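You operate a simulated robot arm through the tools that you are given. There is no shell and no other tool.

You are at the controls of a simulated two-armed robot. One attempt, no reset.

Task
Test the yellow probe spool and save its class into the docked thermostat.
Fine: test it on the probe tester, switch the setter on, turn the probe dial to the mark nearest the reading, press SAVE once, switch off, return the spool to its pocket. The thermostat stays docked.
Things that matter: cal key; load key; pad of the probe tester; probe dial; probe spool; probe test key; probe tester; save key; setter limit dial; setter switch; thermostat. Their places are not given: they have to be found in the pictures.

It is judged by the outcome, as a careful person would: the job done as asked, and still so three seconds after it is handed in. It fails if anything else is knocked over, pushed out of place, dropped, spilled or broken.

Robot
Two 7-joint arms with fingered hands on one trunk that stands fixed in place. Base frame: the origin is at the foot of the trunk, x ahead of it, y to its left, z up; the work surface is at about z = 0.85. Readings come in m, rad, newtons and seconds.
The left shoulder is at [0.07, 0.14, 1.108], the right one opposite. With the tool pointing down near the work surface each hand reaches from about 0.46 to 0.84 m from the base axis, measured 20 degrees to its own side. Payload 3.9 kg a hand.
The TCP of each hand is the grasp point between the finger pads, 0.029 m short of the fingertips. In the tool frame z runs along the fingers and y along their closing line. The gripper opens to 0.1 m; its body begins 0.034 m behind the TCP. The gripper is a hand of 5 fingers: y runs from the thumb to the fingers, the wrist lies at [-0.015, -0.105, -0.177] in the tool frame.
Orientation is told as [roll, pitch, yaw] about the base's x, y, z axes, in that order, counted from this pose: with the fingers straight down and the wrist toward the robot, the tool's x, y and z point along [0, 1, 0], [1, 0, 0] and [0, 0, -1] of the base frame.

Tools
- The arms move only by the tool jog_arm. It takes "left_steps", "right_steps" or both (then of equal length, played together; a hand with none holds still); each is a list of rows, each a list of 6 numbers: the shift along the base's x, y, z in units of 250 mm (1.0 is 250 mm), then the turn, a rotation vector about the base's x, y, z in units of 90 degrees (1.0 is 90 degrees). In form: [[x, y, z, ax, ay, az], ...]. A call has 1 to 20 rows; each row is the pose to reach, as a shift and turn from the pose commanded when the call began. A call with a number of a shift or a turn outside -1 to 1 is refused whole. A row lasts 0.2 s, in which the tool goes at most 0.05 m and 0.15 rad; a call with a longer step from one row to the next is refused whole. Where a pose cannot be reached the arm comes as near as it can. A force on the tool above 60 N (or 10 N above the force at the start of the call, whichever is more), or a blocked arm, ends the call early, and 0.2 s more pass. In this call time passes only in rows, and 0.2 s behind the last. The reply holds the time, the measured pose of the TCP, the force on the tool along the base axes, the opening and the grip force, in the units named above and with some noise, with the torque about the TCP (base axes, N m) and any sound that the robot's microphone picked up, and new pictures: "pictures" is both (left out), scene, wrist or none (wrist: the cameras of the hands that moved).
- Cameras (640 x 400 px; columns grow to the right, rows downward): "scene" is now at [0.1357, 0.0486, 1.4277]; the picture's right is [0.43, -0.90, 0.00], its down [-0.54, -0.26, -0.80] and it looks along [0.72, 0.35, -0.60] (base axes); focal length 314 px, centre (320, 200). "left" rides on the left gripper at [-0.066, -0.086, -0.121] in its tool frame; the picture's right is [-0.76, -0.31, 0.58], its down [0.59, -0.70, 0.40] and it looks along [0.28, 0.64, 0.71] (tool axes); focal length 247 px, centre (320, 200). "right" rides on the right gripper at [0.066, -0.086, -0.121] in its tool frame; the picture's right is [-0.76, 0.31, -0.58], its down [-0.59, -0.70, 0.40] and it looks along [-0.28, 0.64, 0.71] (tool axes); focal length 247 px, centre (320, 200).
- lift_body(by): slides the trunk up (or, below 0, down) by that many m; the arms and the scene camera ride with it, the base frame stays. It gives what a move gives, with no picture.
- move_fingers(index, middle, ring, little, thumb_bend, thumb_turn, hand): sets how far each is bent, from 0 (flat) to 1 (curled in); at 0.3 the hand is open as for a grip, at 0.7 the pads meet at the TCP. One left out holds its place. A second passes; each finger stops where it meets its share of the squeeze, and holds until it gets a number again. It is the only way to open and close the hand. It gives what a move gives, with no picture; readings hold the bend of each and the force on index, middle, ring, little, thumb and palm. thumb_turn goes from beside the hand (0) to across from the fingers (1), as for a grip.
- aim_head(pan, tilt): turns the head with the scene camera to pan (to the left, within 1.501 rad either way) and tilt (down, from -0.506 to 1.204), counted from straight ahead of the robot. It gives what a move gives, and a new picture of the scene camera.
- measure_at(camera, pixels): for up to 12 pixels [column, row] of the newest picture of that camera ("zoom" is the newest enlarged one), the place [x, y, z] in the base frame of the surface seen there, good to about 0.002 m, but the place of the scene camera against the robot may be out by one fixed shift of up to 0.018 m in any direction. It takes no simulated time.
- inspect(camera, box): a new picture of the part [left, top, right, bottom] of that camera's present view, enlarged. It takes no simulated time.
- sign_off(): hands the job in; it is judged then, once.

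Unless the task says otherwise, let go and move clear before handing in.

The tools are called as a command line: name --argument value ..., lists and objects as JSON in quotes. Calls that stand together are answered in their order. jog_arm: Moves the arms, as the interface text tells. Its arguments: {"type":"object","properties":{"left_steps":{"type":"array","items":{"type":"array","items":{"type":"number"}}},"right_steps":{"type":"array","items":{"type":"array","items":{"type":"number"}}},"pictures":{"type":"string","enum":["both","scene","wrist","none"]}},"required":[]} The other tools are called the same way: lift_body (by) moves the trunk up or down; move_fingers (index, middle, ring, little, thumb_bend, thumb_turn, hand) moves the fingers one by one; aim_head (pan, tilt) turns the head that bears the scene camera; measure_at (camera, pixels) gives the place of the surface under pixels of a picture; inspect (camera, box) takes an enlarged picture of a part of a camera's view; sign_off () hands the job in.

At the start:

```text
time_s: 0.0
left_tool_pos: [0.3794, 0.4641, 1.1842]
left_tool_rot: [0.002, -0.001, 0.393]
left_contact_force: [-0.4, 0.2, -0.2]
left_torque: [-0.03, 0.03, -0.04]
left_width: 0.0999
left_grasp_force: 0.0
left_shape: jaw
left_bend: [0.3, 0.3, 0.3, 0.3, 0.3, 0.98]
left_finger forces: [0.1, 0.1, 0.1, 0.1, 0.0, 0.1]
right_tool_pos: [0.4321, -0.0012, 1.1777]
right_tool_rot: [0.0, 0.001, 0.393]
right_contact_force: [-0.3, 0.8, 0.2]
right_torque: [0.01, 0.01, 0.02]
right_width: 0.0997
right_grasp_force: 0.2
right_shape: jaw
right_bend: [0.3, 0.3, 0.3, 0.3, 0.3, 0.98]
right_finger forces: [0.0, 0.0, 0.0, 0.1, 0.0, 0.0]
trunk travel left (down, up): [-0.75, 0.09]
head pan, tilt (commanded): [0.445, 0.639]
```

scene: 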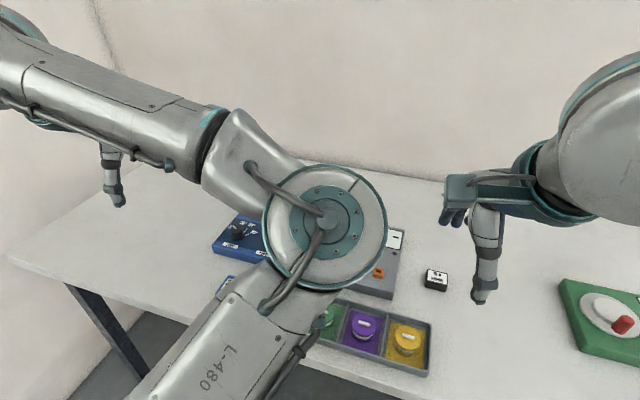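
right: 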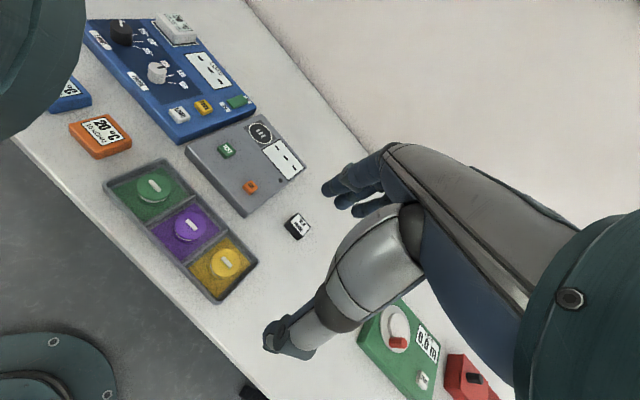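
left: 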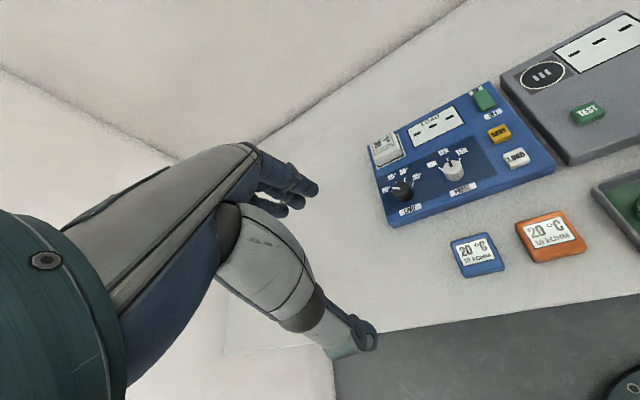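

The right wrist picture shows a blue setter (around 170,75), a grey tester (245,165), a tray with green, purple and yellow spools (yellow at 228,265). I'll enlarge these views to read labels.

inspect --camera "right" --box '[60, 0, 320, 160]'

inspect --camera "right" --box '[90, 100, 350, 310]'

inspect --camera "left" --box '[360, 70, 560, 230]'

inspect --camera "left" --box '[430, 0, 640, 280]'

```text
2.46 times, centred on (190, 80) of right
```

zoom: 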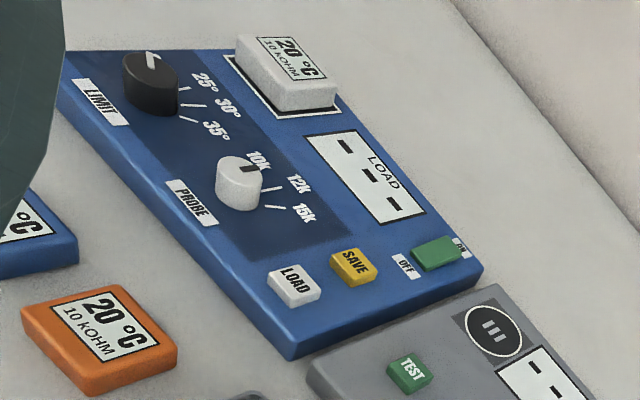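

```text
1.90 times, centred on (220, 205) of right
```

zoom: 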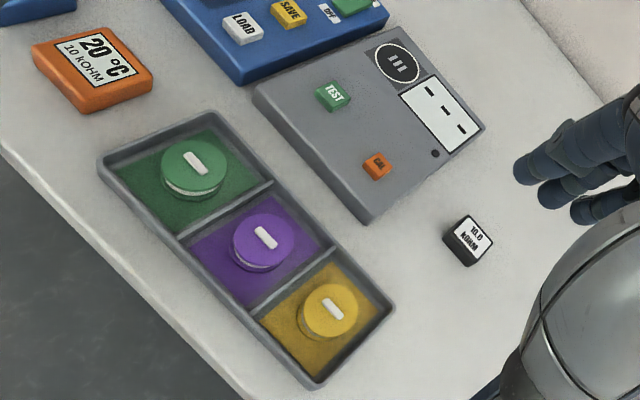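

```text
2.50 times, centred on (460, 150) of left
```

zoom: 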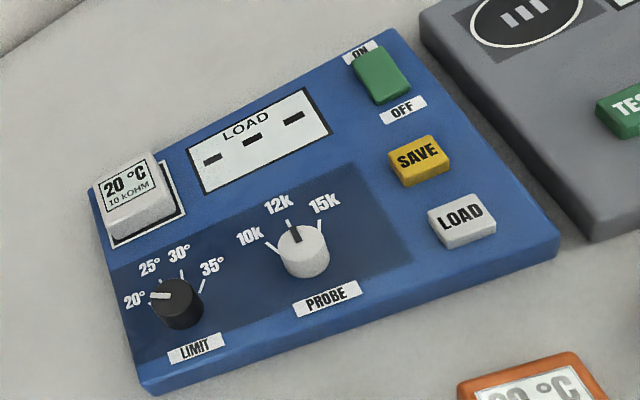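

```text
1.43 times, centred on (535, 140) of left
```

zoom: 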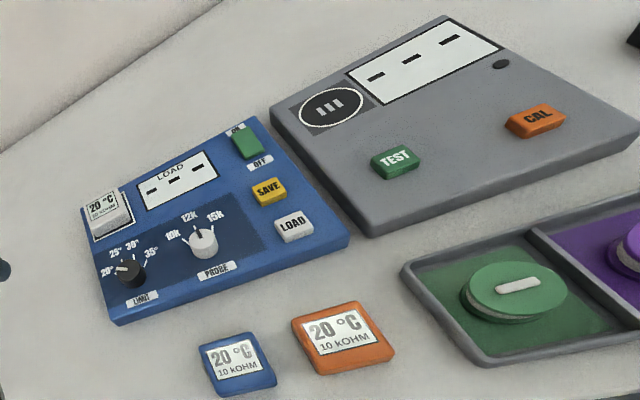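

The setter (blue) has LIMIT dial at 20°, PROBE dial near 12k, and the docked white thermostat; the tester has TEST, CAL and a black pad. I'll look at the other items at the right side (green box near (400,340) in the right view).

inspect --camera "right" --box '[340, 280, 520, 400]'

inspect --camera "right" --box '[220, 110, 330, 250]'

measure_at --camera "right" --pixels '[[228, 262], [187, 225], [155, 185], [262, 132], [228, 150], [251, 187], [297, 227], [158, 73], [122, 32], [204, 107], [179, 114], [238, 102]]'

measure_at --camera "left" --pixels '[[454, 168], [402, 190], [500, 134], [516, 158], [485, 98], [543, 76], [588, 113], [388, 148], [475, 255], [550, 235], [435, 125], [620, 60]]'

```text
3.33 times, centred on (430, 340) of right
```

zoom: 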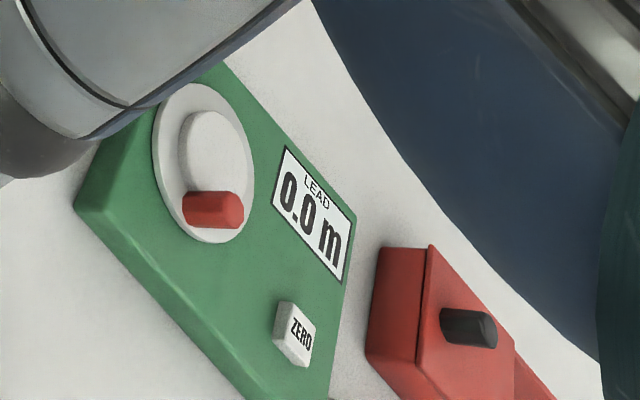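

```text
2.86 times, centred on (275, 180) of right
```

zoom: 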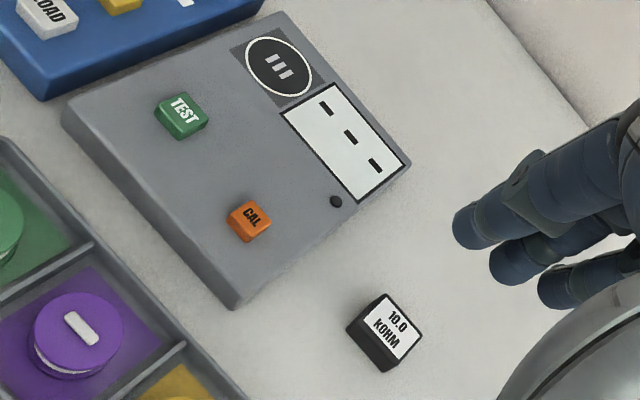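

```text
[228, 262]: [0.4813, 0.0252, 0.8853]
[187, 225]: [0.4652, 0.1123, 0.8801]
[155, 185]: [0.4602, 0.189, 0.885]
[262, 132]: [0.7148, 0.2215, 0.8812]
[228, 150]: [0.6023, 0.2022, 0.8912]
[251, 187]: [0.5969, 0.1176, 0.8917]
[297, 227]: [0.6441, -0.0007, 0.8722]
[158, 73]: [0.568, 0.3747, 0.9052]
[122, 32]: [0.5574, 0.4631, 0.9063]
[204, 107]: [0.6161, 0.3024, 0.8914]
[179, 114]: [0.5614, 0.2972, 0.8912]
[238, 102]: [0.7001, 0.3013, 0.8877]
```

```text
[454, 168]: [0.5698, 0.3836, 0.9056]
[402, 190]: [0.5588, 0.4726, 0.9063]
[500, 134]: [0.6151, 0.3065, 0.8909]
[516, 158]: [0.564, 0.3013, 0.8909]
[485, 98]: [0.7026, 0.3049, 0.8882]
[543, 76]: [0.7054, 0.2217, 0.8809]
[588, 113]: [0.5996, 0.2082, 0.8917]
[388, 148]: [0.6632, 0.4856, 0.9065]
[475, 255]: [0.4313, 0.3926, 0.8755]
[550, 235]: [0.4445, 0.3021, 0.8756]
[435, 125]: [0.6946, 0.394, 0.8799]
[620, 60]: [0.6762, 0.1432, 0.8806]
```

The right hand hangs in the way of the yellow spool area (spool at about [0.481, 0.025, 0.885]); the left arm can reach tray, tester and setter, so I'll move the right hand out to the right first and look again.

jog_arm --right_steps '[[0, -0.18, 0, 0, 0, 0], [0, -0.36, 0, 0, 0, 0], [0, -0.54, 0, 0, 0, 0], [0, -0.72, 0, 0, 0, 0], [0, -0.9, 0, 0, 0, 0], [0, -1.0, 0, 0, 0, 0]]' --pictures "both"

```text
time_s: 1.4
left_tool_pos: [0.3797, 0.4642, 1.1843]
left_tool_rot: [0.001, -0.004, 0.391]
left_contact_force: [-0.1, -0.8, -0.1]
left_torque: [0.0, 0.0, -0.04]
left_width: 0.0996
left_grasp_force: 0.0
left_shape: jaw
left_bend: [0.3, 0.3, 0.3, 0.3, 0.3, 0.98]
left_finger forces: [0.1, 0.1, 0.1, 0.0, 0.0, 0.0]
right_tool_pos: [0.4324, -0.2535, 1.1779]
right_tool_rot: [0.0, 0.002, 0.394]
right_contact_force: [-0.6, 0.4, 0.3]
right_torque: [-0.02, -0.03, -0.01]
right_width: 0.1
right_grasp_force: 0.1
right_shape: jaw
right_bend: [0.3, 0.3, 0.3, 0.3, 0.3, 0.98]
right_finger forces: [0.0, 0.1, 0.0, 0.0, 0.1, 0.1]
trunk travel left (down, up): [-0.75, 0.09]
head pan, tilt (commanded): [0.445, 0.639]
```

scene: 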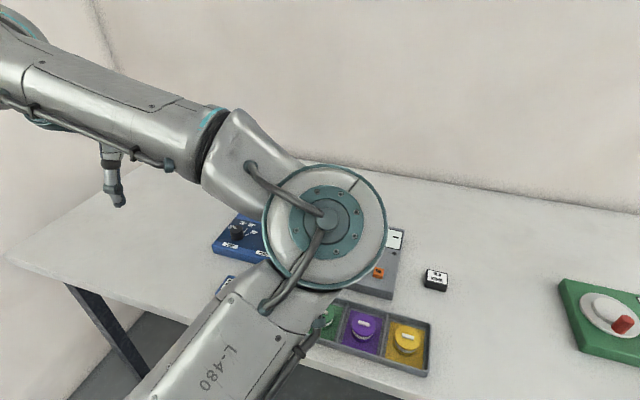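
right: 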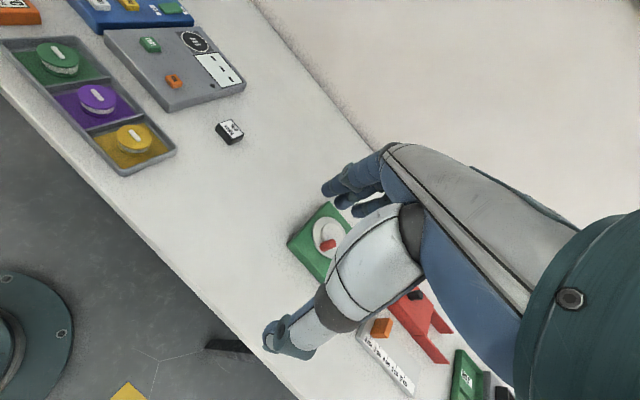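

The right hand is now clear at y = -0.25. Next I'll bring the left hand over toward the tray, staying high, to get close-up views from its wrist camera.

jog_arm --left_steps '[[0, -0.18, 0, 0, 0, -0.06], [0, -0.36, 0, 0, 0, -0.12], [0, -0.54, 0, 0, 0, -0.18], [0, -0.72, 0, 0, 0, -0.24], [0, -0.9, 0, 0, 0, -0.25], [0, -1.0, 0, 0, 0, -0.25]]' --pictures "both"

```text
time_s: 2.8
left_tool_pos: [0.4054, 0.3906, 1.2077]
left_tool_rot: [0.0, 0.0, -0.002]
left_contact_force: [0.0, -0.4, -0.6]
left_torque: [-0.03, 0.03, -0.02]
left_width: 0.1
left_grasp_force: 0.1
left_shape: jaw
left_bend: [0.3, 0.3, 0.3, 0.3, 0.3, 0.98]
left_finger forces: [0.0, 0.0, 0.0, 0.1, 0.0, 0.0]
left hand out of reach, approached as far as the arm can: row 2, 3, 4, 5, 6
right_tool_pos: [0.4324, -0.2515, 1.1784]
right_tool_rot: [0.0, 0.001, 0.392]
right_contact_force: [0.6, -0.5, -0.6]
right_torque: [0.0, 0.01, -0.04]
right_width: 0.0998
right_grasp_force: 0.0
right_shape: jaw
right_bend: [0.3, 0.3, 0.3, 0.3, 0.3, 0.98]
right_finger forces: [0.0, 0.0, 0.0, 0.0, 0.0, 0.0]
trunk travel left (down, up): [-0.75, 0.09]
head pan, tilt (commanded): [0.445, 0.639]
```

scene: 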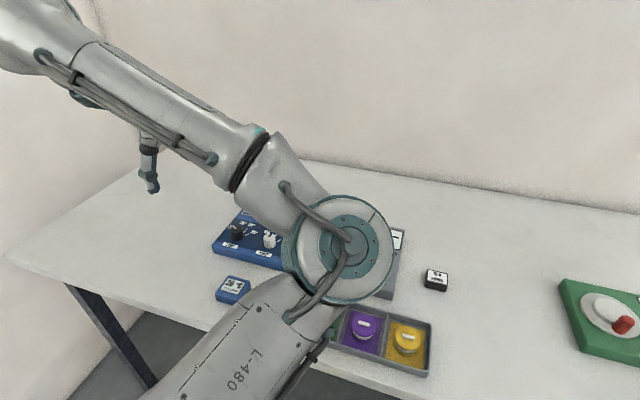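
left: 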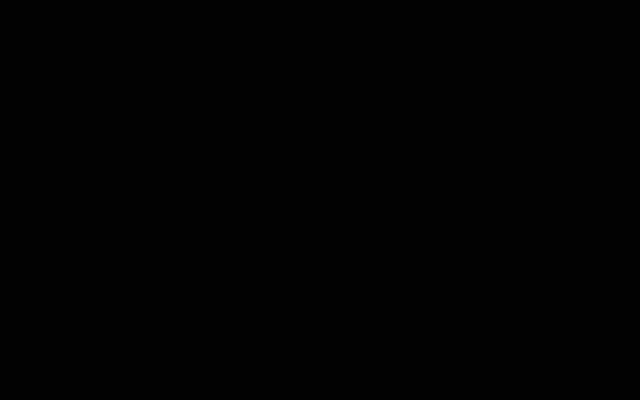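

The left view is black and the arm reports it can't fold that close in at this height; I'll move the hand outward and lower (toward [0.52, 0.25, 1.10]) where there's more room.

jog_arm --left_steps '[[0.15, 0.0, -0.1, 0, 0, 0], [0.3, -0.05, -0.2, 0, 0, 0], [0.45, -0.15, -0.3, 0, 0, 0], [0.5, -0.3, -0.4, 0, 0, 0], [0.5, -0.45, -0.5, 0, 0, 0], [0.5, -0.55, -0.5, 0, 0, 0]]' --pictures "both"

```text
refused: row 3 steps farther than a row can; nothing moved
```

The reply says row 3 was slightly too long; I'll resend with shorter steps.

jog_arm --left_steps '[[0.15, 0.0, -0.08, 0, 0, 0], [0.3, -0.05, -0.16, 0, 0, 0], [0.42, -0.15, -0.24, 0, 0, 0], [0.48, -0.28, -0.34, 0, 0, 0], [0.5, -0.42, -0.44, 0, 0, 0], [0.5, -0.55, -0.5, 0, 0, 0]]' --pictures "both"

```text
time_s: 4.2
left_tool_pos: [0.5344, 0.2989, 1.0824]
left_tool_rot: [0.003, -0.002, 0.001]
left_contact_force: [0.6, -0.5, -0.5]
left_torque: [0.01, 0.0, -0.01]
left_width: 0.1
left_grasp_force: 0.0
left_shape: jaw
left_bend: [0.3, 0.3, 0.3, 0.3, 0.3, 0.98]
left_finger forces: [0.0, 0.1, 0.0, 0.0, 0.0, 0.0]
left hand out of reach, approached as far as the arm can: row 5, 6
right_tool_pos: [0.4334, -0.2515, 1.1769]
right_tool_rot: [0.003, 0.0, 0.392]
right_contact_force: [0.0, -0.3, -0.2]
right_torque: [-0.02, -0.01, 0.02]
right_width: 0.0999
right_grasp_force: 0.0
right_shape: jaw
right_bend: [0.3, 0.3, 0.3, 0.3, 0.3, 0.98]
right_finger forces: [0.0, 0.1, 0.0, 0.1, 0.1, 0.0]
trunk travel left (down, up): [-0.75, 0.09]
head pan, tilt (commanded): [0.445, 0.639]
```

scene: 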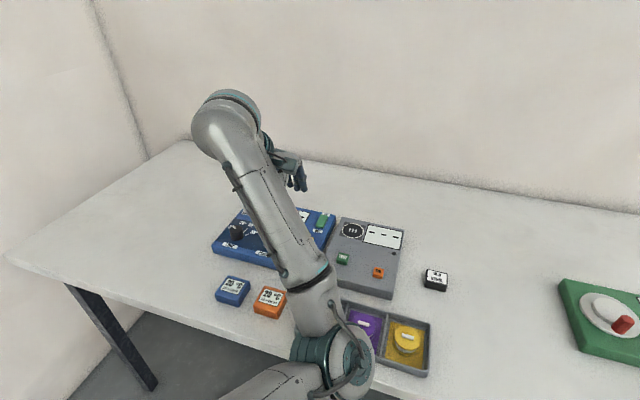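
left: 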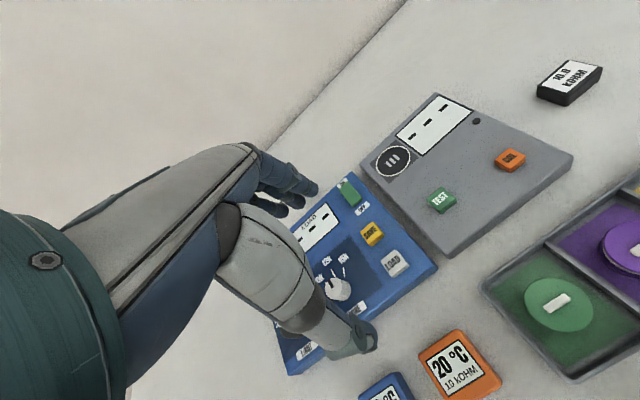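

The left view now shows the tester, setter and green spool clearly; the arm said rows 5–6 were out of reach at this yaw. I'll probe which yaw lets the arm move further right with small trial moves in free air.

jog_arm --left_steps '[[0, -0.1, 0, 0, 0, 0], [0, -0.1, 0, 0, 0, 0.09], [0, -0.1, 0, 0, 0, 0.18], [0, -0.1, 0, 0, 0, 0.27], [0, -0.2, 0, 0, 0, 0.36], [0, -0.3, 0, 0, 0, 0.36]]' --pictures "none"

```text
time_s: 5.6
left_tool_pos: [0.5784, 0.3333, 1.0979]
left_tool_rot: [0.0, -0.001, 0.566]
left_contact_force: [-0.4, -0.5, -0.1]
left_torque: [0.0, 0.01, 0.02]
left_width: 0.1
left_grasp_force: 0.2
left_shape: jaw
left_bend: [0.3, 0.3, 0.3, 0.3, 0.3, 0.98]
left_finger forces: [0.1, 0.0, 0.0, 0.0, 0.0, 0.0]
left hand out of reach, approached as far as the arm can: row 1, 2, 3, 4, 5, 6
right_tool_pos: [0.4325, -0.2519, 1.176]
right_tool_rot: [0.0, 0.001, 0.394]
right_contact_force: [0.2, -0.2, -0.9]
right_torque: [0.01, 0.01, 0.05]
right_width: 0.0999
right_grasp_force: 0.1
right_shape: jaw
right_bend: [0.3, 0.3, 0.3, 0.3, 0.3, 0.98]
right_finger forces: [0.0, 0.1, 0.1, 0.0, 0.1, 0.0]
trunk travel left (down, up): [-0.75, 0.09]
head pan, tilt (commanded): [0.445, 0.639]
```

Positive yaw pushed the hand further away, so the opposite direction should help; I'll turn the yaw negative.

jog_arm --left_steps '[[0, 0, 0, 0, 0, -0.09], [0, 0, 0, 0, 0, -0.18], [0, 0, 0, 0, 0, -0.27], [0, 0, 0, 0, 0, -0.36], [0, 0, 0, 0, 0, -0.45], [0, 0, 0, 0, 0, -0.54], [0, -0.1, 0, 0, 0, -0.63], [0, -0.2, 0, 0, 0, -0.72], [0, -0.3, 0, 0, 0, -0.8], [0, -0.4, 0, 0, 0, -0.8], [0, -0.5, 0, 0, 0, -0.8], [0, -0.6, 0, 0, 0, -0.8]]' --pictures "both"

```text
time_s: 8.2
left_tool_pos: [0.6184, 0.1878, 1.0961]
left_tool_rot: [0.002, -0.001, -0.693]
left_contact_force: [-0.3, -0.2, 0.3]
left_torque: [-0.01, 0.02, -0.01]
left_width: 0.1
left_grasp_force: 0.1
left_shape: jaw
left_bend: [0.3, 0.3, 0.3, 0.3, 0.3, 0.98]
left_finger forces: [0.0, 0.1, 0.1, 0.0, 0.1, 0.1]
left hand out of reach, approached as far as the arm can: row 8, 9, 10, 11, 12
right_tool_pos: [0.4315, -0.2523, 1.1772]
right_tool_rot: [0.0, 0.001, 0.394]
right_contact_force: [0.3, 0.1, 0.9]
right_torque: [0.01, 0.02, -0.01]
right_width: 0.0999
right_grasp_force: 0.1
right_shape: jaw
right_bend: [0.3, 0.3, 0.3, 0.3, 0.3, 0.98]
right_finger forces: [0.1, 0.1, 0.1, 0.0, 0.0, 0.0]
trunk travel left (down, up): [-0.75, 0.09]
head pan, tilt (commanded): [0.445, 0.639]
```

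scene: 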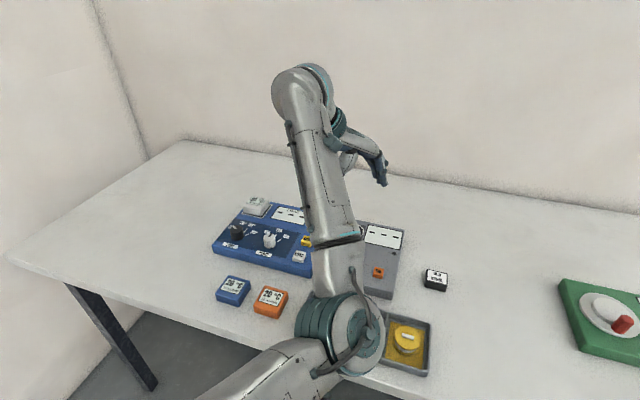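
left: 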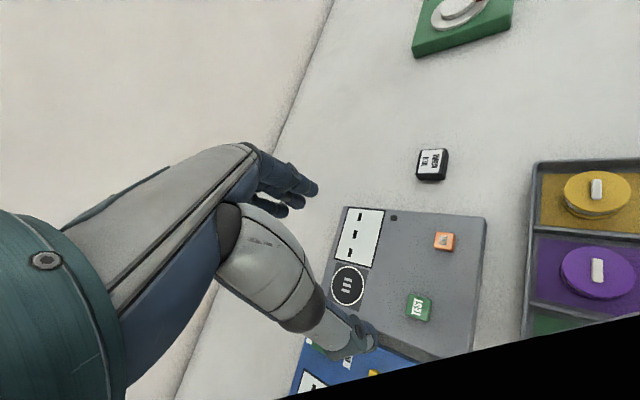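

The hand is over the tester now at yaw -0.69, with the elbow showing near (345,330) in the scene picture. I'll check how high the elbow is above the table before lowering the hand.

measure_at --camera "scene" --pixels '[[345, 335], [340, 370], [310, 330], [370, 350], [330, 220], [300, 100], [380, 180], [405, 338], [378, 272], [385, 235]]'

measure_at --camera "left" --pixels '[[597, 188], [597, 268], [348, 285], [445, 241], [418, 307], [360, 235], [432, 162], [394, 218], [537, 165], [528, 335], [347, 210], [486, 220]]'

```text
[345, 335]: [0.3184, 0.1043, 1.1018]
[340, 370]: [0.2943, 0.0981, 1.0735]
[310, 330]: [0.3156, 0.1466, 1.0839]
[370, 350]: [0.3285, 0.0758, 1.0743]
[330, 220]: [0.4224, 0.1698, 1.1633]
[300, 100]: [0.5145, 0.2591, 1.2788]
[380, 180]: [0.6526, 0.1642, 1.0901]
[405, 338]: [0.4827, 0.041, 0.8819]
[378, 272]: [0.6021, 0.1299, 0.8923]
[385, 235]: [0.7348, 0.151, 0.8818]
```

```text
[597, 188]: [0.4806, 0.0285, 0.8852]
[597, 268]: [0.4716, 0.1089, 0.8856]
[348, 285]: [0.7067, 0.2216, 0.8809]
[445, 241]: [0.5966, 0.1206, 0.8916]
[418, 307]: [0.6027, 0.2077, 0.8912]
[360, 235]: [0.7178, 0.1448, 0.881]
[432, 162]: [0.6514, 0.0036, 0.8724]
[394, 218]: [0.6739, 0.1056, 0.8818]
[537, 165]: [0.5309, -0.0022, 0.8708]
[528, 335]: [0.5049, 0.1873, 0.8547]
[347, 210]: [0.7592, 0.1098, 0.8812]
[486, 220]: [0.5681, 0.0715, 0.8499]
```

The elbow sits at z≈1.08, and the forearm slopes upward, so the wrist bend limits reach; raising the trunk and lowering the hand should fix that. I'll raise the trunk first.

lift_body --by 0.085

```text
time_s: 9.4
left_tool_pos: [0.6186, 0.1882, 1.1793]
left_tool_rot: [0.003, -0.002, -0.69]
left_contact_force: [-0.5, 0.5, 0.3]
left_torque: [-0.03, -0.03, 0.0]
left_width: 0.0998
left_grasp_force: 0.0
left_shape: jaw
left_bend: [0.3, 0.3, 0.3, 0.3, 0.3, 0.98]
left_finger forces: [0.0, 0.0, 0.1, 0.0, 0.1, 0.1]
right_tool_pos: [0.4333, -0.2515, 1.2634]
right_tool_rot: [-0.001, 0.001, 0.392]
right_contact_force: [-0.3, -0.3, 0.0]
right_torque: [-0.02, 0.05, 0.01]
right_width: 0.0995
right_grasp_force: 0.0
right_shape: jaw
right_bend: [0.3, 0.3, 0.3, 0.3, 0.3, 0.98]
right_finger forces: [0.0, 0.0, 0.1, 0.0, 0.0, 0.0]
trunk travel left (down, up): [-0.835, 0.005]
head pan, tilt (commanded): [0.445, 0.639]
```

Trunk is up. Now I'll lower the left hand to about z = 1.02 and then move it toward the yellow pocket, watching reach flags.

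jog_arm --left_steps '[[0, 0, -0.16, 0, 0, 0.05], [0, 0, -0.32, 0, 0, 0.1], [0, 0, -0.48, 0, 0, 0.15], [0, 0, -0.62, 0, 0, 0.2], [-0.1, -0.1, -0.65, 0, 0, 0.2], [-0.2, -0.2, -0.65, 0, 0, 0.2], [-0.3, -0.3, -0.65, 0, 0, 0.2], [-0.4, -0.4, -0.65, 0, 0, 0.2], [-0.5, -0.5, -0.65, 0, 0, 0.2]]' --pictures "both"

```text
time_s: 11.6
left_tool_pos: [0.559, 0.2829, 1.0243]
left_tool_rot: [0.042, -0.014, -0.337]
left_contact_force: [0.8, 0.4, -0.7]
left_torque: [0.0, 0.05, 0.03]
left_width: 0.0998
left_grasp_force: 0.0
left_shape: jaw
left_bend: [0.3, 0.3, 0.3, 0.3, 0.3, 0.98]
left_finger forces: [0.0, 0.0, 0.0, 0.0, 0.1, 0.0]
left hand out of reach, approached as far as the arm can: row 2, 3, 4, 5, 6, 7, 8, 9
right_tool_pos: [0.4318, -0.2505, 1.2626]
right_tool_rot: [-0.001, -0.001, 0.393]
right_contact_force: [0.0, 0.0, 0.7]
right_torque: [-0.01, 0.01, -0.02]
right_width: 0.0997
right_grasp_force: 0.0
right_shape: jaw
right_bend: [0.3, 0.3, 0.3, 0.3, 0.3, 0.98]
right_finger forces: [0.0, 0.0, 0.0, 0.0, 0.0, 0.0]
trunk travel left (down, up): [-0.835, 0.005]
head pan, tilt (commanded): [0.445, 0.639]
stopped in row 9 (left hand): the arm was blocked; the commanded pose is now the measured one
```

scene: 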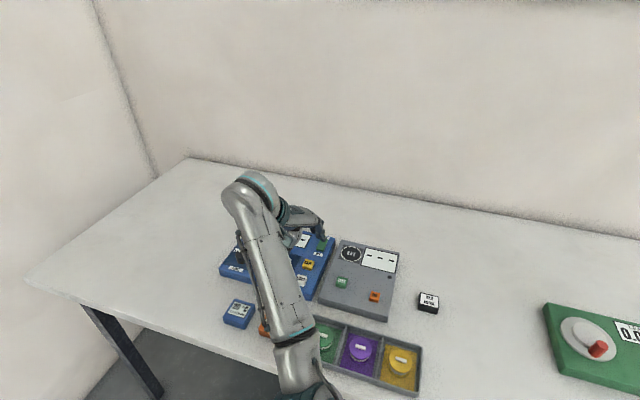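
left: 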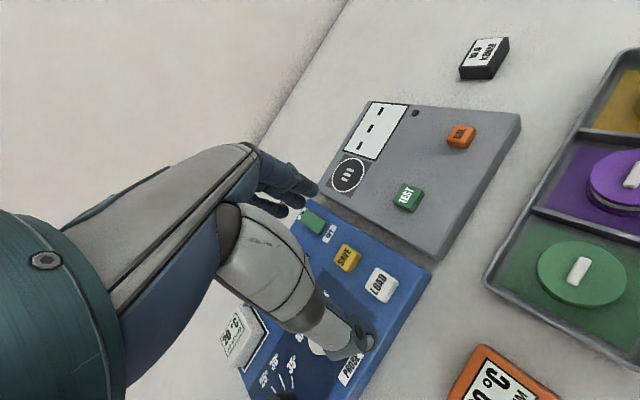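

The left arm stopped as blocked at y≈0.28 (elbow medial configuration), with no contact force and everything undisturbed in the scene picture. I'll try extending the arm outward first, then swinging right and coming in from the far side.

jog_arm --left_steps '[[0.12, 0.0, 0.1, 0, 0, 0], [0.24, 0.0, 0.15, 0, 0, -0.05], [0.36, -0.05, 0.15, 0, 0, -0.1], [0.48, -0.1, 0.15, 0, 0, -0.15], [0.56, -0.2, 0.15, 0, 0, -0.2], [0.6, -0.34, 0.15, 0, 0, -0.22], [0.6, -0.5, 0.15, 0, 0, -0.24], [0.6, -0.65, 0.15, 0, 0, -0.26], [0.6, -0.8, 0.15, 0, 0, -0.28], [0.6, -0.95, 0.15, 0, 0, -0.3]]' --pictures "both"

```text
time_s: 13.8
left_tool_pos: [0.7238, 0.0453, 1.0636]
left_tool_rot: [0.036, -0.013, -0.815]
left_contact_force: [0.9, -1.1, -0.2]
left_torque: [0.01, 0.04, 0.01]
left_width: 0.0999
left_grasp_force: 0.1
left_shape: jaw
left_bend: [0.3, 0.3, 0.3, 0.3, 0.3, 0.98]
left_finger forces: [0.0, 0.0, 0.0, 0.0, 0.0, 0.1]
left hand out of reach, approached as far as the arm can: row 9, 10
right_tool_pos: [0.432, -0.2534, 1.2623]
right_tool_rot: [0.002, 0.001, 0.394]
right_contact_force: [0.6, 0.5, 0.0]
right_torque: [0.0, 0.01, 0.01]
right_width: 0.1
right_grasp_force: 0.0
right_shape: jaw
right_bend: [0.3, 0.3, 0.3, 0.3, 0.3, 0.98]
right_finger forces: [0.0, 0.0, 0.1, 0.0, 0.0, 0.0]
trunk travel left (down, up): [-0.835, 0.005]
head pan, tilt (commanded): [0.445, 0.639]
```

scene: 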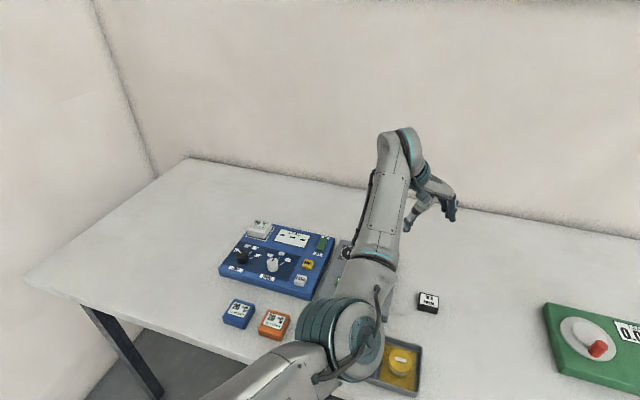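
left: 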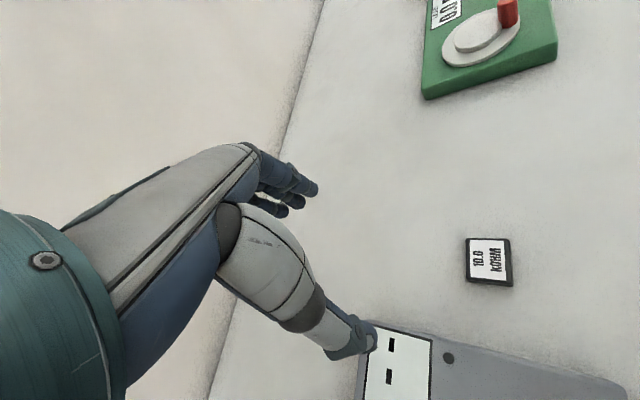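

The hand got to [0.724, 0.045] with the arm nearly straight. Now I'll try bringing it in toward the yellow spool (target x≈0.50, y≈0.03).

jog_arm --left_steps '[[-0.12, 0, 0, 0, 0, 0], [-0.24, 0, 0, 0, 0, 0], [-0.36, 0, 0, 0, 0, 0], [-0.48, 0, 0, 0, 0, 0], [-0.6, 0, 0, 0, 0, 0], [-0.72, 0, 0, 0, 0, 0], [-0.84, 0, 0, 0, 0, 0]]' --pictures "both"

```text
time_s: 15.4
left_tool_pos: [0.6301, 0.173, 1.0694]
left_tool_rot: [0.037, -0.016, -0.816]
left_contact_force: [-0.1, 0.4, -0.6]
left_torque: [0.02, -0.03, 0.0]
left_width: 0.0996
left_grasp_force: 0.1
left_shape: jaw
left_bend: [0.3, 0.3, 0.3, 0.3, 0.3, 0.98]
left_finger forces: [0.1, 0.0, 0.0, 0.0, 0.1, 0.0]
left hand out of reach, approached as far as the arm can: row 1, 2, 3, 4, 5, 6, 7
right_tool_pos: [0.4322, -0.2515, 1.2632]
right_tool_rot: [0.001, 0.0, 0.391]
right_contact_force: [0.2, -0.2, 0.3]
right_torque: [0.01, -0.02, 0.01]
right_width: 0.1
right_grasp_force: 0.1
right_shape: jaw
right_bend: [0.3, 0.3, 0.3, 0.3, 0.3, 0.98]
right_finger forces: [0.1, 0.0, 0.0, 0.0, 0.0, 0.1]
trunk travel left (down, up): [-0.835, 0.005]
head pan, tilt (commanded): [0.445, 0.639]
```

scene: 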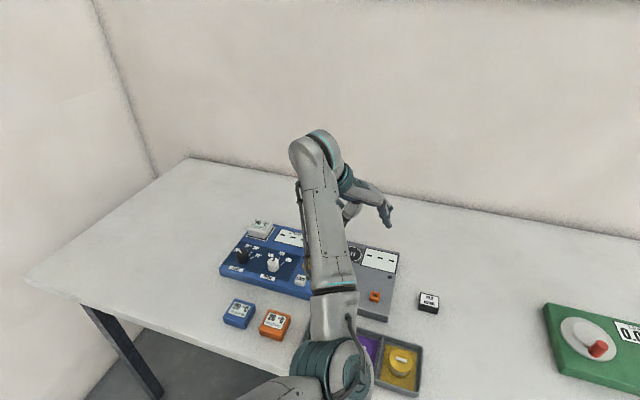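
left: 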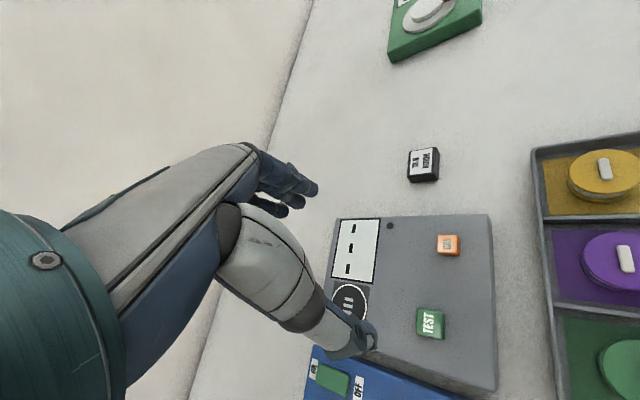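

Still limited, but more negative yaw clearly lets the hand reach further right. I'll rotate toward yaw ≈ -1.57 (wrist on the left side of the hand) and try moving toward the spool.

jog_arm --left_steps '[[0, 0, 0, 0, 0, -0.09], [0, 0, 0, 0, 0, -0.18], [0, 0, 0, 0, 0, -0.27], [0, 0, 0, 0, 0, -0.36], [0, 0, 0, 0, 0, -0.45], [0, -0.12, 0, 0, 0, -0.5], [-0.1, -0.24, 0, 0, 0, -0.5], [-0.2, -0.36, 0, 0, 0, -0.5], [-0.3, -0.48, 0, 0, 0, -0.5], [-0.4, -0.56, 0, 0, 0, -0.5], [-0.5, -0.58, 0, 0, 0, -0.5]]' --pictures "both"

```text
time_s: 17.8
left_tool_pos: [0.6312, 0.0537, 1.0628]
left_tool_rot: [0.034, -0.015, -1.599]
left_contact_force: [-0.2, -0.3, -0.8]
left_torque: [0.04, 0.01, 0.02]
left_width: 0.1
left_grasp_force: 0.0
left_shape: jaw
left_bend: [0.3, 0.3, 0.3, 0.3, 0.3, 0.98]
left_finger forces: [0.0, 0.0, 0.1, 0.0, 0.0, 0.1]
left hand out of reach, approached as far as the arm can: row 6, 7, 8, 9, 10, 11
right_tool_pos: [0.4325, -0.252, 1.2629]
right_tool_rot: [0.0, 0.001, 0.392]
right_contact_force: [0.5, 0.6, 0.0]
right_torque: [0.0, 0.0, 0.02]
right_width: 0.0998
right_grasp_force: 0.0
right_shape: jaw
right_bend: [0.3, 0.3, 0.3, 0.3, 0.3, 0.98]
right_finger forces: [0.1, 0.0, 0.0, 0.0, 0.1, 0.0]
trunk travel left (down, up): [-0.835, 0.005]
head pan, tilt (commanded): [0.445, 0.639]
```

scene: 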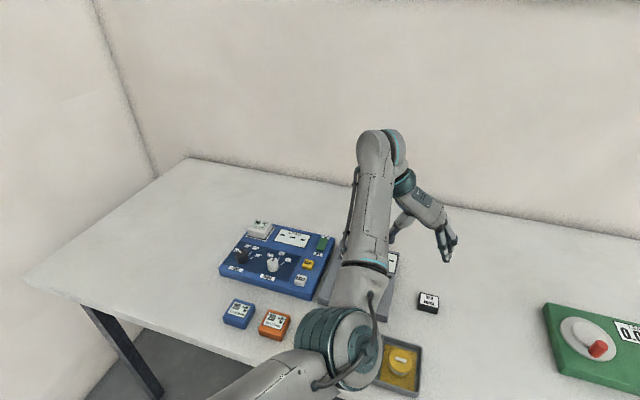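
left: 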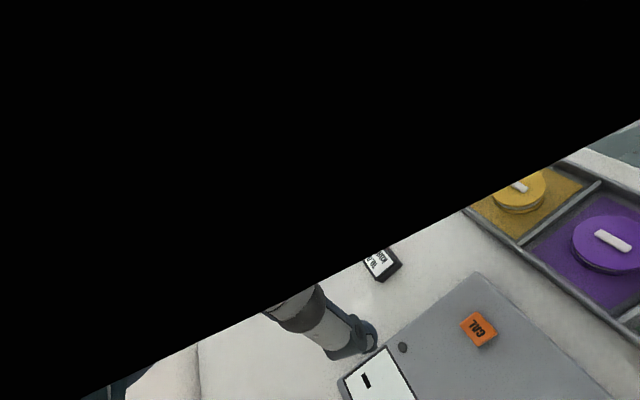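

The hand reached [0.631, 0.054] at yaw -1.6 but no closer. I'll measure the elbow and forearm location to understand the geometry.

measure_at --camera "scene" --pixels '[[360, 345], [325, 330], [345, 390], [365, 230], [375, 150], [395, 150], [280, 380], [360, 300], [335, 345], [300, 385]]'

aim_head --pan 0.3 --tilt 1.0

```text
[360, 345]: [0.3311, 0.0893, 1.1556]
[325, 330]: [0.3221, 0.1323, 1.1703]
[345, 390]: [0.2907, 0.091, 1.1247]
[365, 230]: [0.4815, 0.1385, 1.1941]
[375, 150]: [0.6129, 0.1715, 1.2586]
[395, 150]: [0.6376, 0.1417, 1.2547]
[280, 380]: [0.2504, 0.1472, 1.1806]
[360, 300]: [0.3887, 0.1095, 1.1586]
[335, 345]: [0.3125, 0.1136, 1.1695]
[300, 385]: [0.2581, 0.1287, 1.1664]
```

```text
time_s: 18.6
left_tool_pos: [0.6325, 0.0539, 1.0613]
left_tool_rot: [0.037, -0.016, -1.6]
left_contact_force: [0.2, 0.2, 0.4]
left_torque: [-0.02, 0.01, 0.0]
left_width: 0.0999
left_grasp_force: 0.0
left_shape: jaw
left_bend: [0.3, 0.3, 0.3, 0.3, 0.3, 0.98]
left_finger forces: [0.0, 0.0, 0.1, 0.0, 0.1, 0.0]
right_tool_pos: [0.4319, -0.2509, 1.2618]
right_tool_rot: [0.0, -0.001, 0.393]
right_contact_force: [-0.2, -0.3, -0.1]
right_torque: [-0.06, 0.0, -0.03]
right_width: 0.0999
right_grasp_force: 0.0
right_shape: jaw
right_bend: [0.3, 0.3, 0.3, 0.3, 0.3, 0.98]
right_finger forces: [0.0, 0.0, 0.0, 0.0, 0.0, 0.0]
trunk travel left (down, up): [-0.835, 0.005]
head pan, tilt (commanded): [0.3, 1.0]
```

scene: 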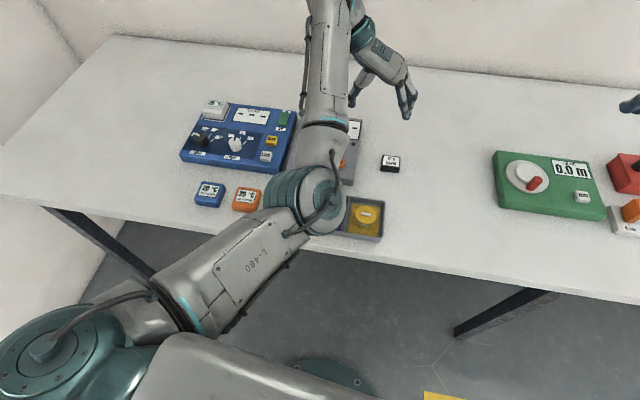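

The left elbow is medial (≈[0.32, 0.11, 1.13]) so that arm is suited to the left side, while the right arm's elbow is lateral and suits the yellow spool. I'll bring the left hand back to the left and up, then try the spool with the right hand.

jog_arm --left_steps '[[0, 0.08, 0.05, 0, 0, 0.09], [0, 0.2, 0.1, 0, 0, 0.18], [0, 0.34, 0.15, 0, 0, 0.27], [0, 0.48, 0.2, 0, 0, 0.36], [0, 0.62, 0.25, 0, 0, 0.45], [0, 0.76, 0.3, 0, 0, 0.54], [0, 0.9, 0.35, 0, 0, 0.63], [0, 1.0, 0.4, 0, 0, 0.72], [-0.1, 1.0, 0.45, 0, 0, 0.81], [-0.15, 1.0, 0.45, 0, 0, 0.9], [-0.2, 1.0, 0.45, 0, 0, 0.99]]' --pictures "none"

```text
time_s: 21.1
left_tool_pos: [0.5757, 0.3093, 1.1781]
left_tool_rot: [0.036, -0.016, -0.042]
left_contact_force: [-0.7, 0.2, -0.1]
left_torque: [0.01, -0.01, 0.04]
left_width: 0.1002
left_grasp_force: 0.2
left_shape: jaw
left_bend: [0.3, 0.3, 0.3, 0.3, 0.3, 0.98]
left_finger forces: [0.0, 0.0, 0.0, 0.0, 0.0, 0.0]
right_tool_pos: [0.4322, -0.2539, 1.2622]
right_tool_rot: [0.0, -0.001, 0.392]
right_contact_force: [0.3, -0.4, 0.3]
right_torque: [-0.02, -0.04, 0.01]
right_width: 0.0996
right_grasp_force: 0.0
right_shape: jaw
right_bend: [0.3, 0.3, 0.3, 0.3, 0.3, 0.98]
right_finger forces: [0.1, 0.1, 0.0, 0.1, 0.0, 0.0]
trunk travel left (down, up): [-0.835, 0.005]
head pan, tilt (commanded): [0.3, 1.0]
```

The left hand is at [0.576, 0.309, 1.178]. I'll carry it further left, out of the way.

jog_arm --left_steps '[[-0.05, 0.15, 0, 0, 0, 0.06], [-0.1, 0.3, 0, 0, 0, 0.12], [-0.15, 0.45, 0, 0, 0, 0.18], [-0.2, 0.6, 0, 0, 0, 0.24], [-0.25, 0.75, 0, 0, 0, 0.3], [-0.3, 0.9, 0.05, 0, 0, 0.3], [-0.35, 1.0, 0.1, 0, 0, 0.3]]' --pictures "scene"

```text
time_s: 22.6
left_tool_pos: [0.4909, 0.5591, 1.2036]
left_tool_rot: [0.038, -0.015, 0.427]
left_contact_force: [-0.6, 0.3, -0.2]
left_torque: [0.01, -0.04, 0.03]
left_width: 0.1
left_grasp_force: 0.1
left_shape: jaw
left_bend: [0.3, 0.3, 0.3, 0.3, 0.3, 0.98]
left_finger forces: [0.1, 0.1, 0.0, 0.1, 0.0, 0.0]
right_tool_pos: [0.4323, -0.2513, 1.2624]
right_tool_rot: [0.0, 0.0, 0.393]
right_contact_force: [-0.7, -0.1, 0.3]
right_torque: [-0.03, 0.0, -0.01]
right_width: 0.0999
right_grasp_force: 0.2
right_shape: jaw
right_bend: [0.3, 0.3, 0.3, 0.3, 0.3, 0.98]
right_finger forces: [0.1, 0.0, 0.0, 0.0, 0.1, 0.1]
trunk travel left (down, up): [-0.835, 0.005]
head pan, tilt (commanded): [0.3, 1.0]
```

scene: 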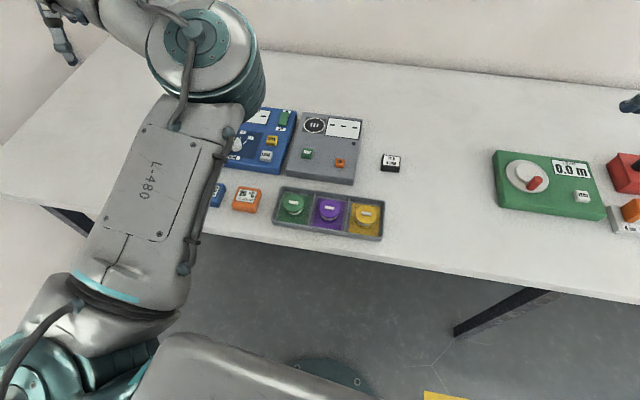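

The scene now shows tray (yellow spool at 366,215), tester and setter unobstructed. I'll take an enlarged look and then bring the right hand toward the spool at height.

inspect --camera "scene" --box '[225, 90, 425, 250]'

jog_arm --right_steps '[[0, 0.15, -0.08, 0, 0, 0], [0.05, 0.3, -0.16, 0, 0, 0], [0.1, 0.45, -0.24, 0, 0, 0], [0.15, 0.6, -0.32, 0, 0, 0], [0.2, 0.75, -0.4, 0, 0, 0], [0.25, 0.9, -0.48, 0, 0, 0]]' --pictures "both"

```text
2.50 times, centred on (325, 170) of scene
```

zoom: 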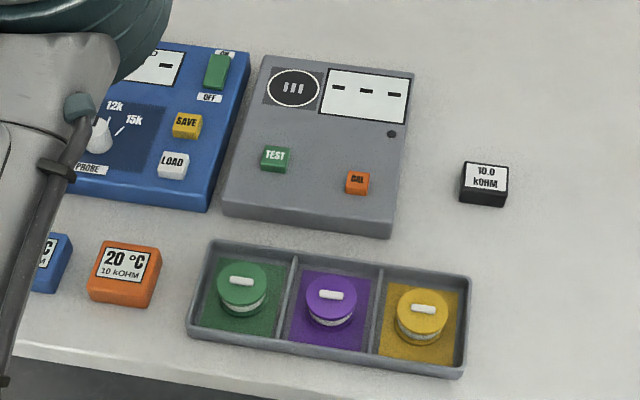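

```text
time_s: 24.1
left_tool_pos: [0.4918, 0.5595, 1.2009]
left_tool_rot: [0.036, -0.012, 0.429]
left_contact_force: [-0.1, 0.4, -0.7]
left_torque: [-0.03, 0.02, 0.02]
left_width: 0.0999
left_grasp_force: 0.0
left_shape: jaw
left_bend: [0.3, 0.3, 0.3, 0.3, 0.3, 0.98]
left_finger forces: [0.0, 0.0, 0.0, 0.1, 0.1, 0.1]
right_tool_pos: [0.4968, -0.0237, 1.1414]
right_tool_rot: [-0.001, 0.001, 0.393]
right_contact_force: [0.4, 0.0, 0.0]
right_torque: [-0.03, 0.02, -0.03]
right_width: 0.0997
right_grasp_force: 0.0
right_shape: jaw
right_bend: [0.3, 0.3, 0.3, 0.3, 0.3, 0.98]
right_finger forces: [0.0, 0.1, 0.1, 0.1, 0.1, 0.0]
trunk travel left (down, up): [-0.835, 0.005]
head pan, tilt (commanded): [0.3, 1.0]
```

scene: 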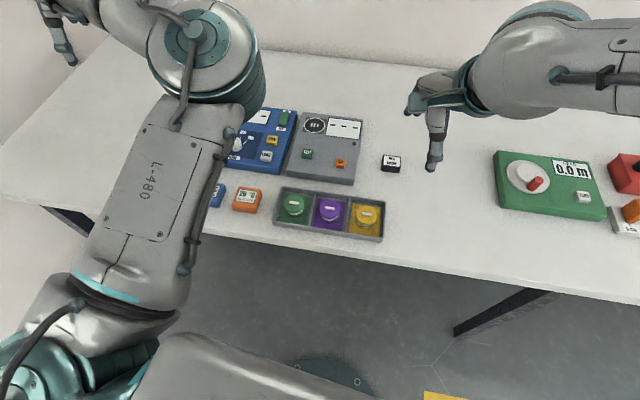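
right: 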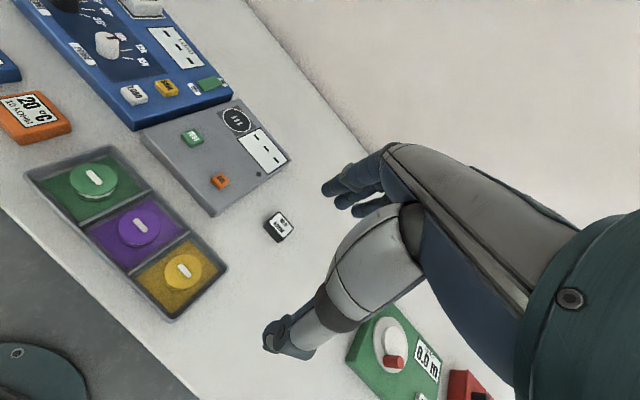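

The right hand reaches here without trouble. Before committing, I'll test in free air whether it can also reach above the pad (≈[0.71, 0.22]).

jog_arm --right_steps '[[0.1, 0.12, 0, 0, 0, 0], [0.2, 0.24, 0, 0, 0, 0], [0.3, 0.36, -0.05, 0, 0, 0], [0.4, 0.48, -0.1, 0, 0, 0.03], [0.5, 0.6, -0.15, 0, 0, 0.06], [0.6, 0.72, -0.22, 0, 0, 0.08], [0.7, 0.84, -0.3, 0, 0, 0.08], [0.8, 0.95, -0.38, 0, 0, 0.08], [0.85, 0.975, -0.5, 0, 0, 0.08]]' --pictures "both"

```text
time_s: 26.1
left_tool_pos: [0.49, 0.5574, 1.204]
left_tool_rot: [0.037, -0.016, 0.428]
left_contact_force: [-0.3, 0.2, 0.2]
left_torque: [-0.01, 0.0, 0.02]
left_width: 0.1
left_grasp_force: 0.0
left_shape: jaw
left_bend: [0.3, 0.3, 0.3, 0.3, 0.3, 0.98]
left_finger forces: [0.1, 0.1, 0.1, 0.0, 0.0, 0.1]
right_tool_pos: [0.6738, 0.1923, 1.0631]
right_tool_rot: [0.0, -0.001, 0.519]
right_contact_force: [-1.2, -0.9, 0.0]
right_torque: [0.03, 0.01, -0.02]
right_width: 0.1001
right_grasp_force: 0.0
right_shape: jaw
right_bend: [0.3, 0.3, 0.3, 0.3, 0.3, 0.98]
right_finger forces: [0.1, 0.0, 0.0, 0.1, 0.0, 0.1]
right hand out of reach, approached as far as the arm can: row 8, 9
trunk travel left (down, up): [-0.835, 0.005]
head pan, tilt (commanded): [0.3, 1.0]
```

scene: 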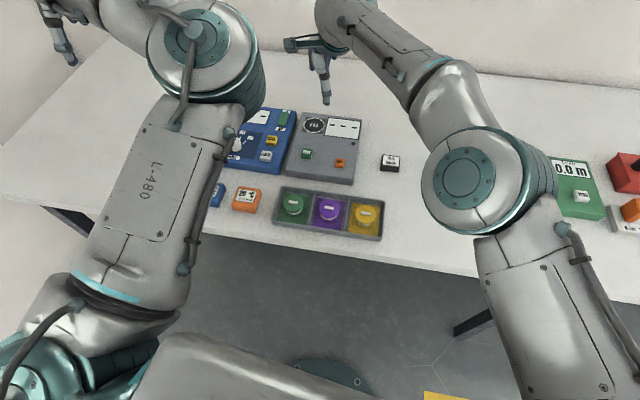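
right: 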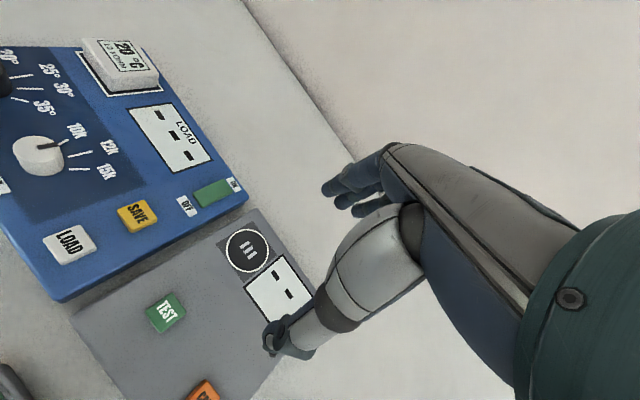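

The right hand stopped at [0.674, 0.192], about 4–5 cm short of the pad; I have a fine view of the pad (247,250) and setter. I'll measure features and the right elbow to decide how to gain reach.

measure_at --camera "right" --pixels '[[247, 250], [247, 231], [247, 270], [227, 252], [268, 250], [167, 313], [201, 390], [137, 216], [68, 243], [215, 193], [40, 155], [120, 60]]'

measure_at --camera "scene" --pixels '[[465, 180], [540, 170], [430, 100], [350, 20], [520, 260], [590, 300], [320, 60], [366, 213], [390, 161]]'

inspect --camera "right" --box '[0, 20, 260, 280]'

```text
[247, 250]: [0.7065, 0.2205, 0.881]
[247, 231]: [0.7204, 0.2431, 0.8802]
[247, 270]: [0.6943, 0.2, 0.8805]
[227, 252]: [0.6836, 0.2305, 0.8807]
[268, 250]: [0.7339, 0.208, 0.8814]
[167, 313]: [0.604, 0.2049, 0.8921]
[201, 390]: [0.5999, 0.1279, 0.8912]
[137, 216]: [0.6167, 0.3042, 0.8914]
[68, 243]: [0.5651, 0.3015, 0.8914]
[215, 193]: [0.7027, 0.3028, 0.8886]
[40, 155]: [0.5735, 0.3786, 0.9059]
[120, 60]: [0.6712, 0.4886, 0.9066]
```

```text
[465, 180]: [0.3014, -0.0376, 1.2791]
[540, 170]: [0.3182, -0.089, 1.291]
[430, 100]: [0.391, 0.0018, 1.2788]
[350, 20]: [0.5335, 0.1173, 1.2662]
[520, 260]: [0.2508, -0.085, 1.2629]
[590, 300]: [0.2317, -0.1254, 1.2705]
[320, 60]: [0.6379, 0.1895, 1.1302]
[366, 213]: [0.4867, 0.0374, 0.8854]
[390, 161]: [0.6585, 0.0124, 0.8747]
```

```text
1.54 times, centred on (130, 150) of right
```

zoom: 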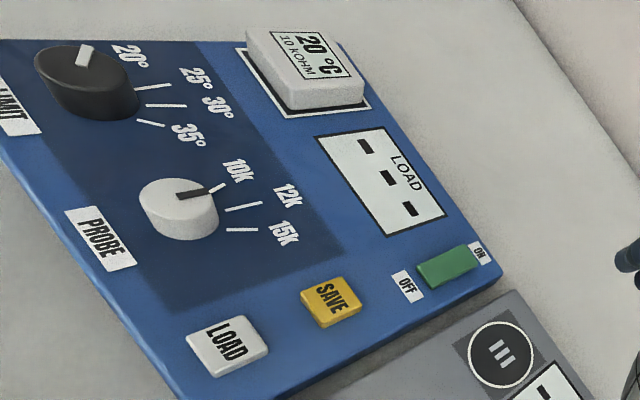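

The right arm is nearly straight here; lowering the trunk so the shoulder is level with the wrist should add reach. I'll lower the trunk (hand tips stay well above the tester) and retry in the air.

lift_body --by -0.085

jog_arm --right_steps '[[0.05, 0.04, 0, 0, 0, 0], [0.1, 0.08, 0, 0, 0, 0], [0.16, 0.12, 0, 0, 0, 0]]' --pictures "both"

```text
time_s: 27.3
left_tool_pos: [0.4911, 0.5564, 1.1178]
left_tool_rot: [0.038, -0.017, 0.426]
left_contact_force: [-0.5, 0.6, -0.5]
left_torque: [-0.04, 0.0, 0.0]
left_width: 0.0998
left_grasp_force: 0.0
left_shape: jaw
left_bend: [0.3, 0.3, 0.3, 0.3, 0.3, 0.98]
left_finger forces: [0.1, 0.0, 0.1, 0.1, 0.0, 0.1]
right_tool_pos: [0.6757, 0.1917, 0.9779]
right_tool_rot: [-0.001, 0.001, 0.518]
right_contact_force: [0.6, -0.1, 0.7]
right_torque: [0.02, -0.02, 0.01]
right_width: 0.0997
right_grasp_force: 0.0
right_shape: jaw
right_bend: [0.3, 0.3, 0.3, 0.3, 0.3, 0.98]
right_finger forces: [0.1, 0.0, 0.0, 0.0, 0.1, 0.1]
trunk travel left (down, up): [-0.75, 0.09]
head pan, tilt (commanded): [0.3, 1.0]
```

```text
time_s: 28.1
left_tool_pos: [0.4908, 0.5565, 1.1169]
left_tool_rot: [0.036, -0.014, 0.429]
left_contact_force: [0.7, 0.1, -0.6]
left_torque: [0.03, 0.0, -0.02]
left_width: 0.0997
left_grasp_force: 0.1
left_shape: jaw
left_bend: [0.3, 0.3, 0.3, 0.3, 0.3, 0.98]
left_finger forces: [0.0, 0.0, 0.1, 0.1, 0.1, 0.0]
right_tool_pos: [0.6757, 0.1934, 0.9762]
right_tool_rot: [-0.001, 0.0, 0.517]
right_contact_force: [0.3, -0.5, -0.2]
right_torque: [-0.02, 0.0, -0.02]
right_width: 0.1001
right_grasp_force: 0.0
right_shape: jaw
right_bend: [0.3, 0.3, 0.3, 0.3, 0.3, 0.98]
right_finger forces: [0.0, 0.1, 0.0, 0.0, 0.1, 0.1]
right hand out of reach, approached as far as the arm can: row 1, 2, 3
trunk travel left (down, up): [-0.75, 0.09]
head pan, tilt (commanded): [0.3, 1.0]
```

scene: 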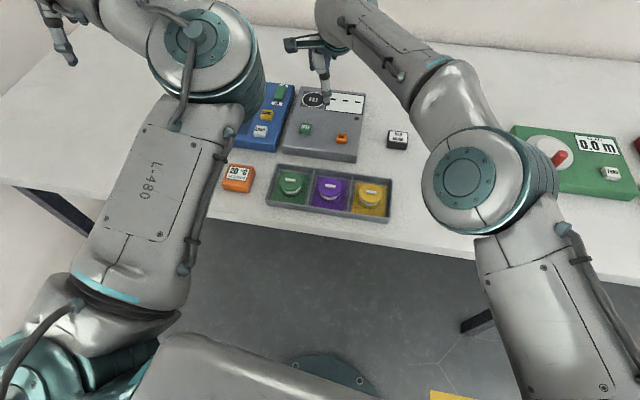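
right: 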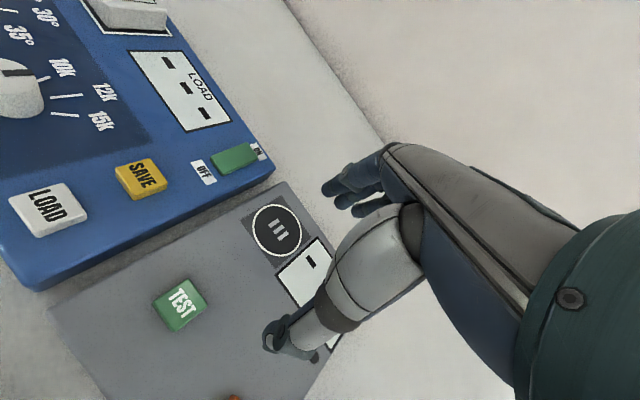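

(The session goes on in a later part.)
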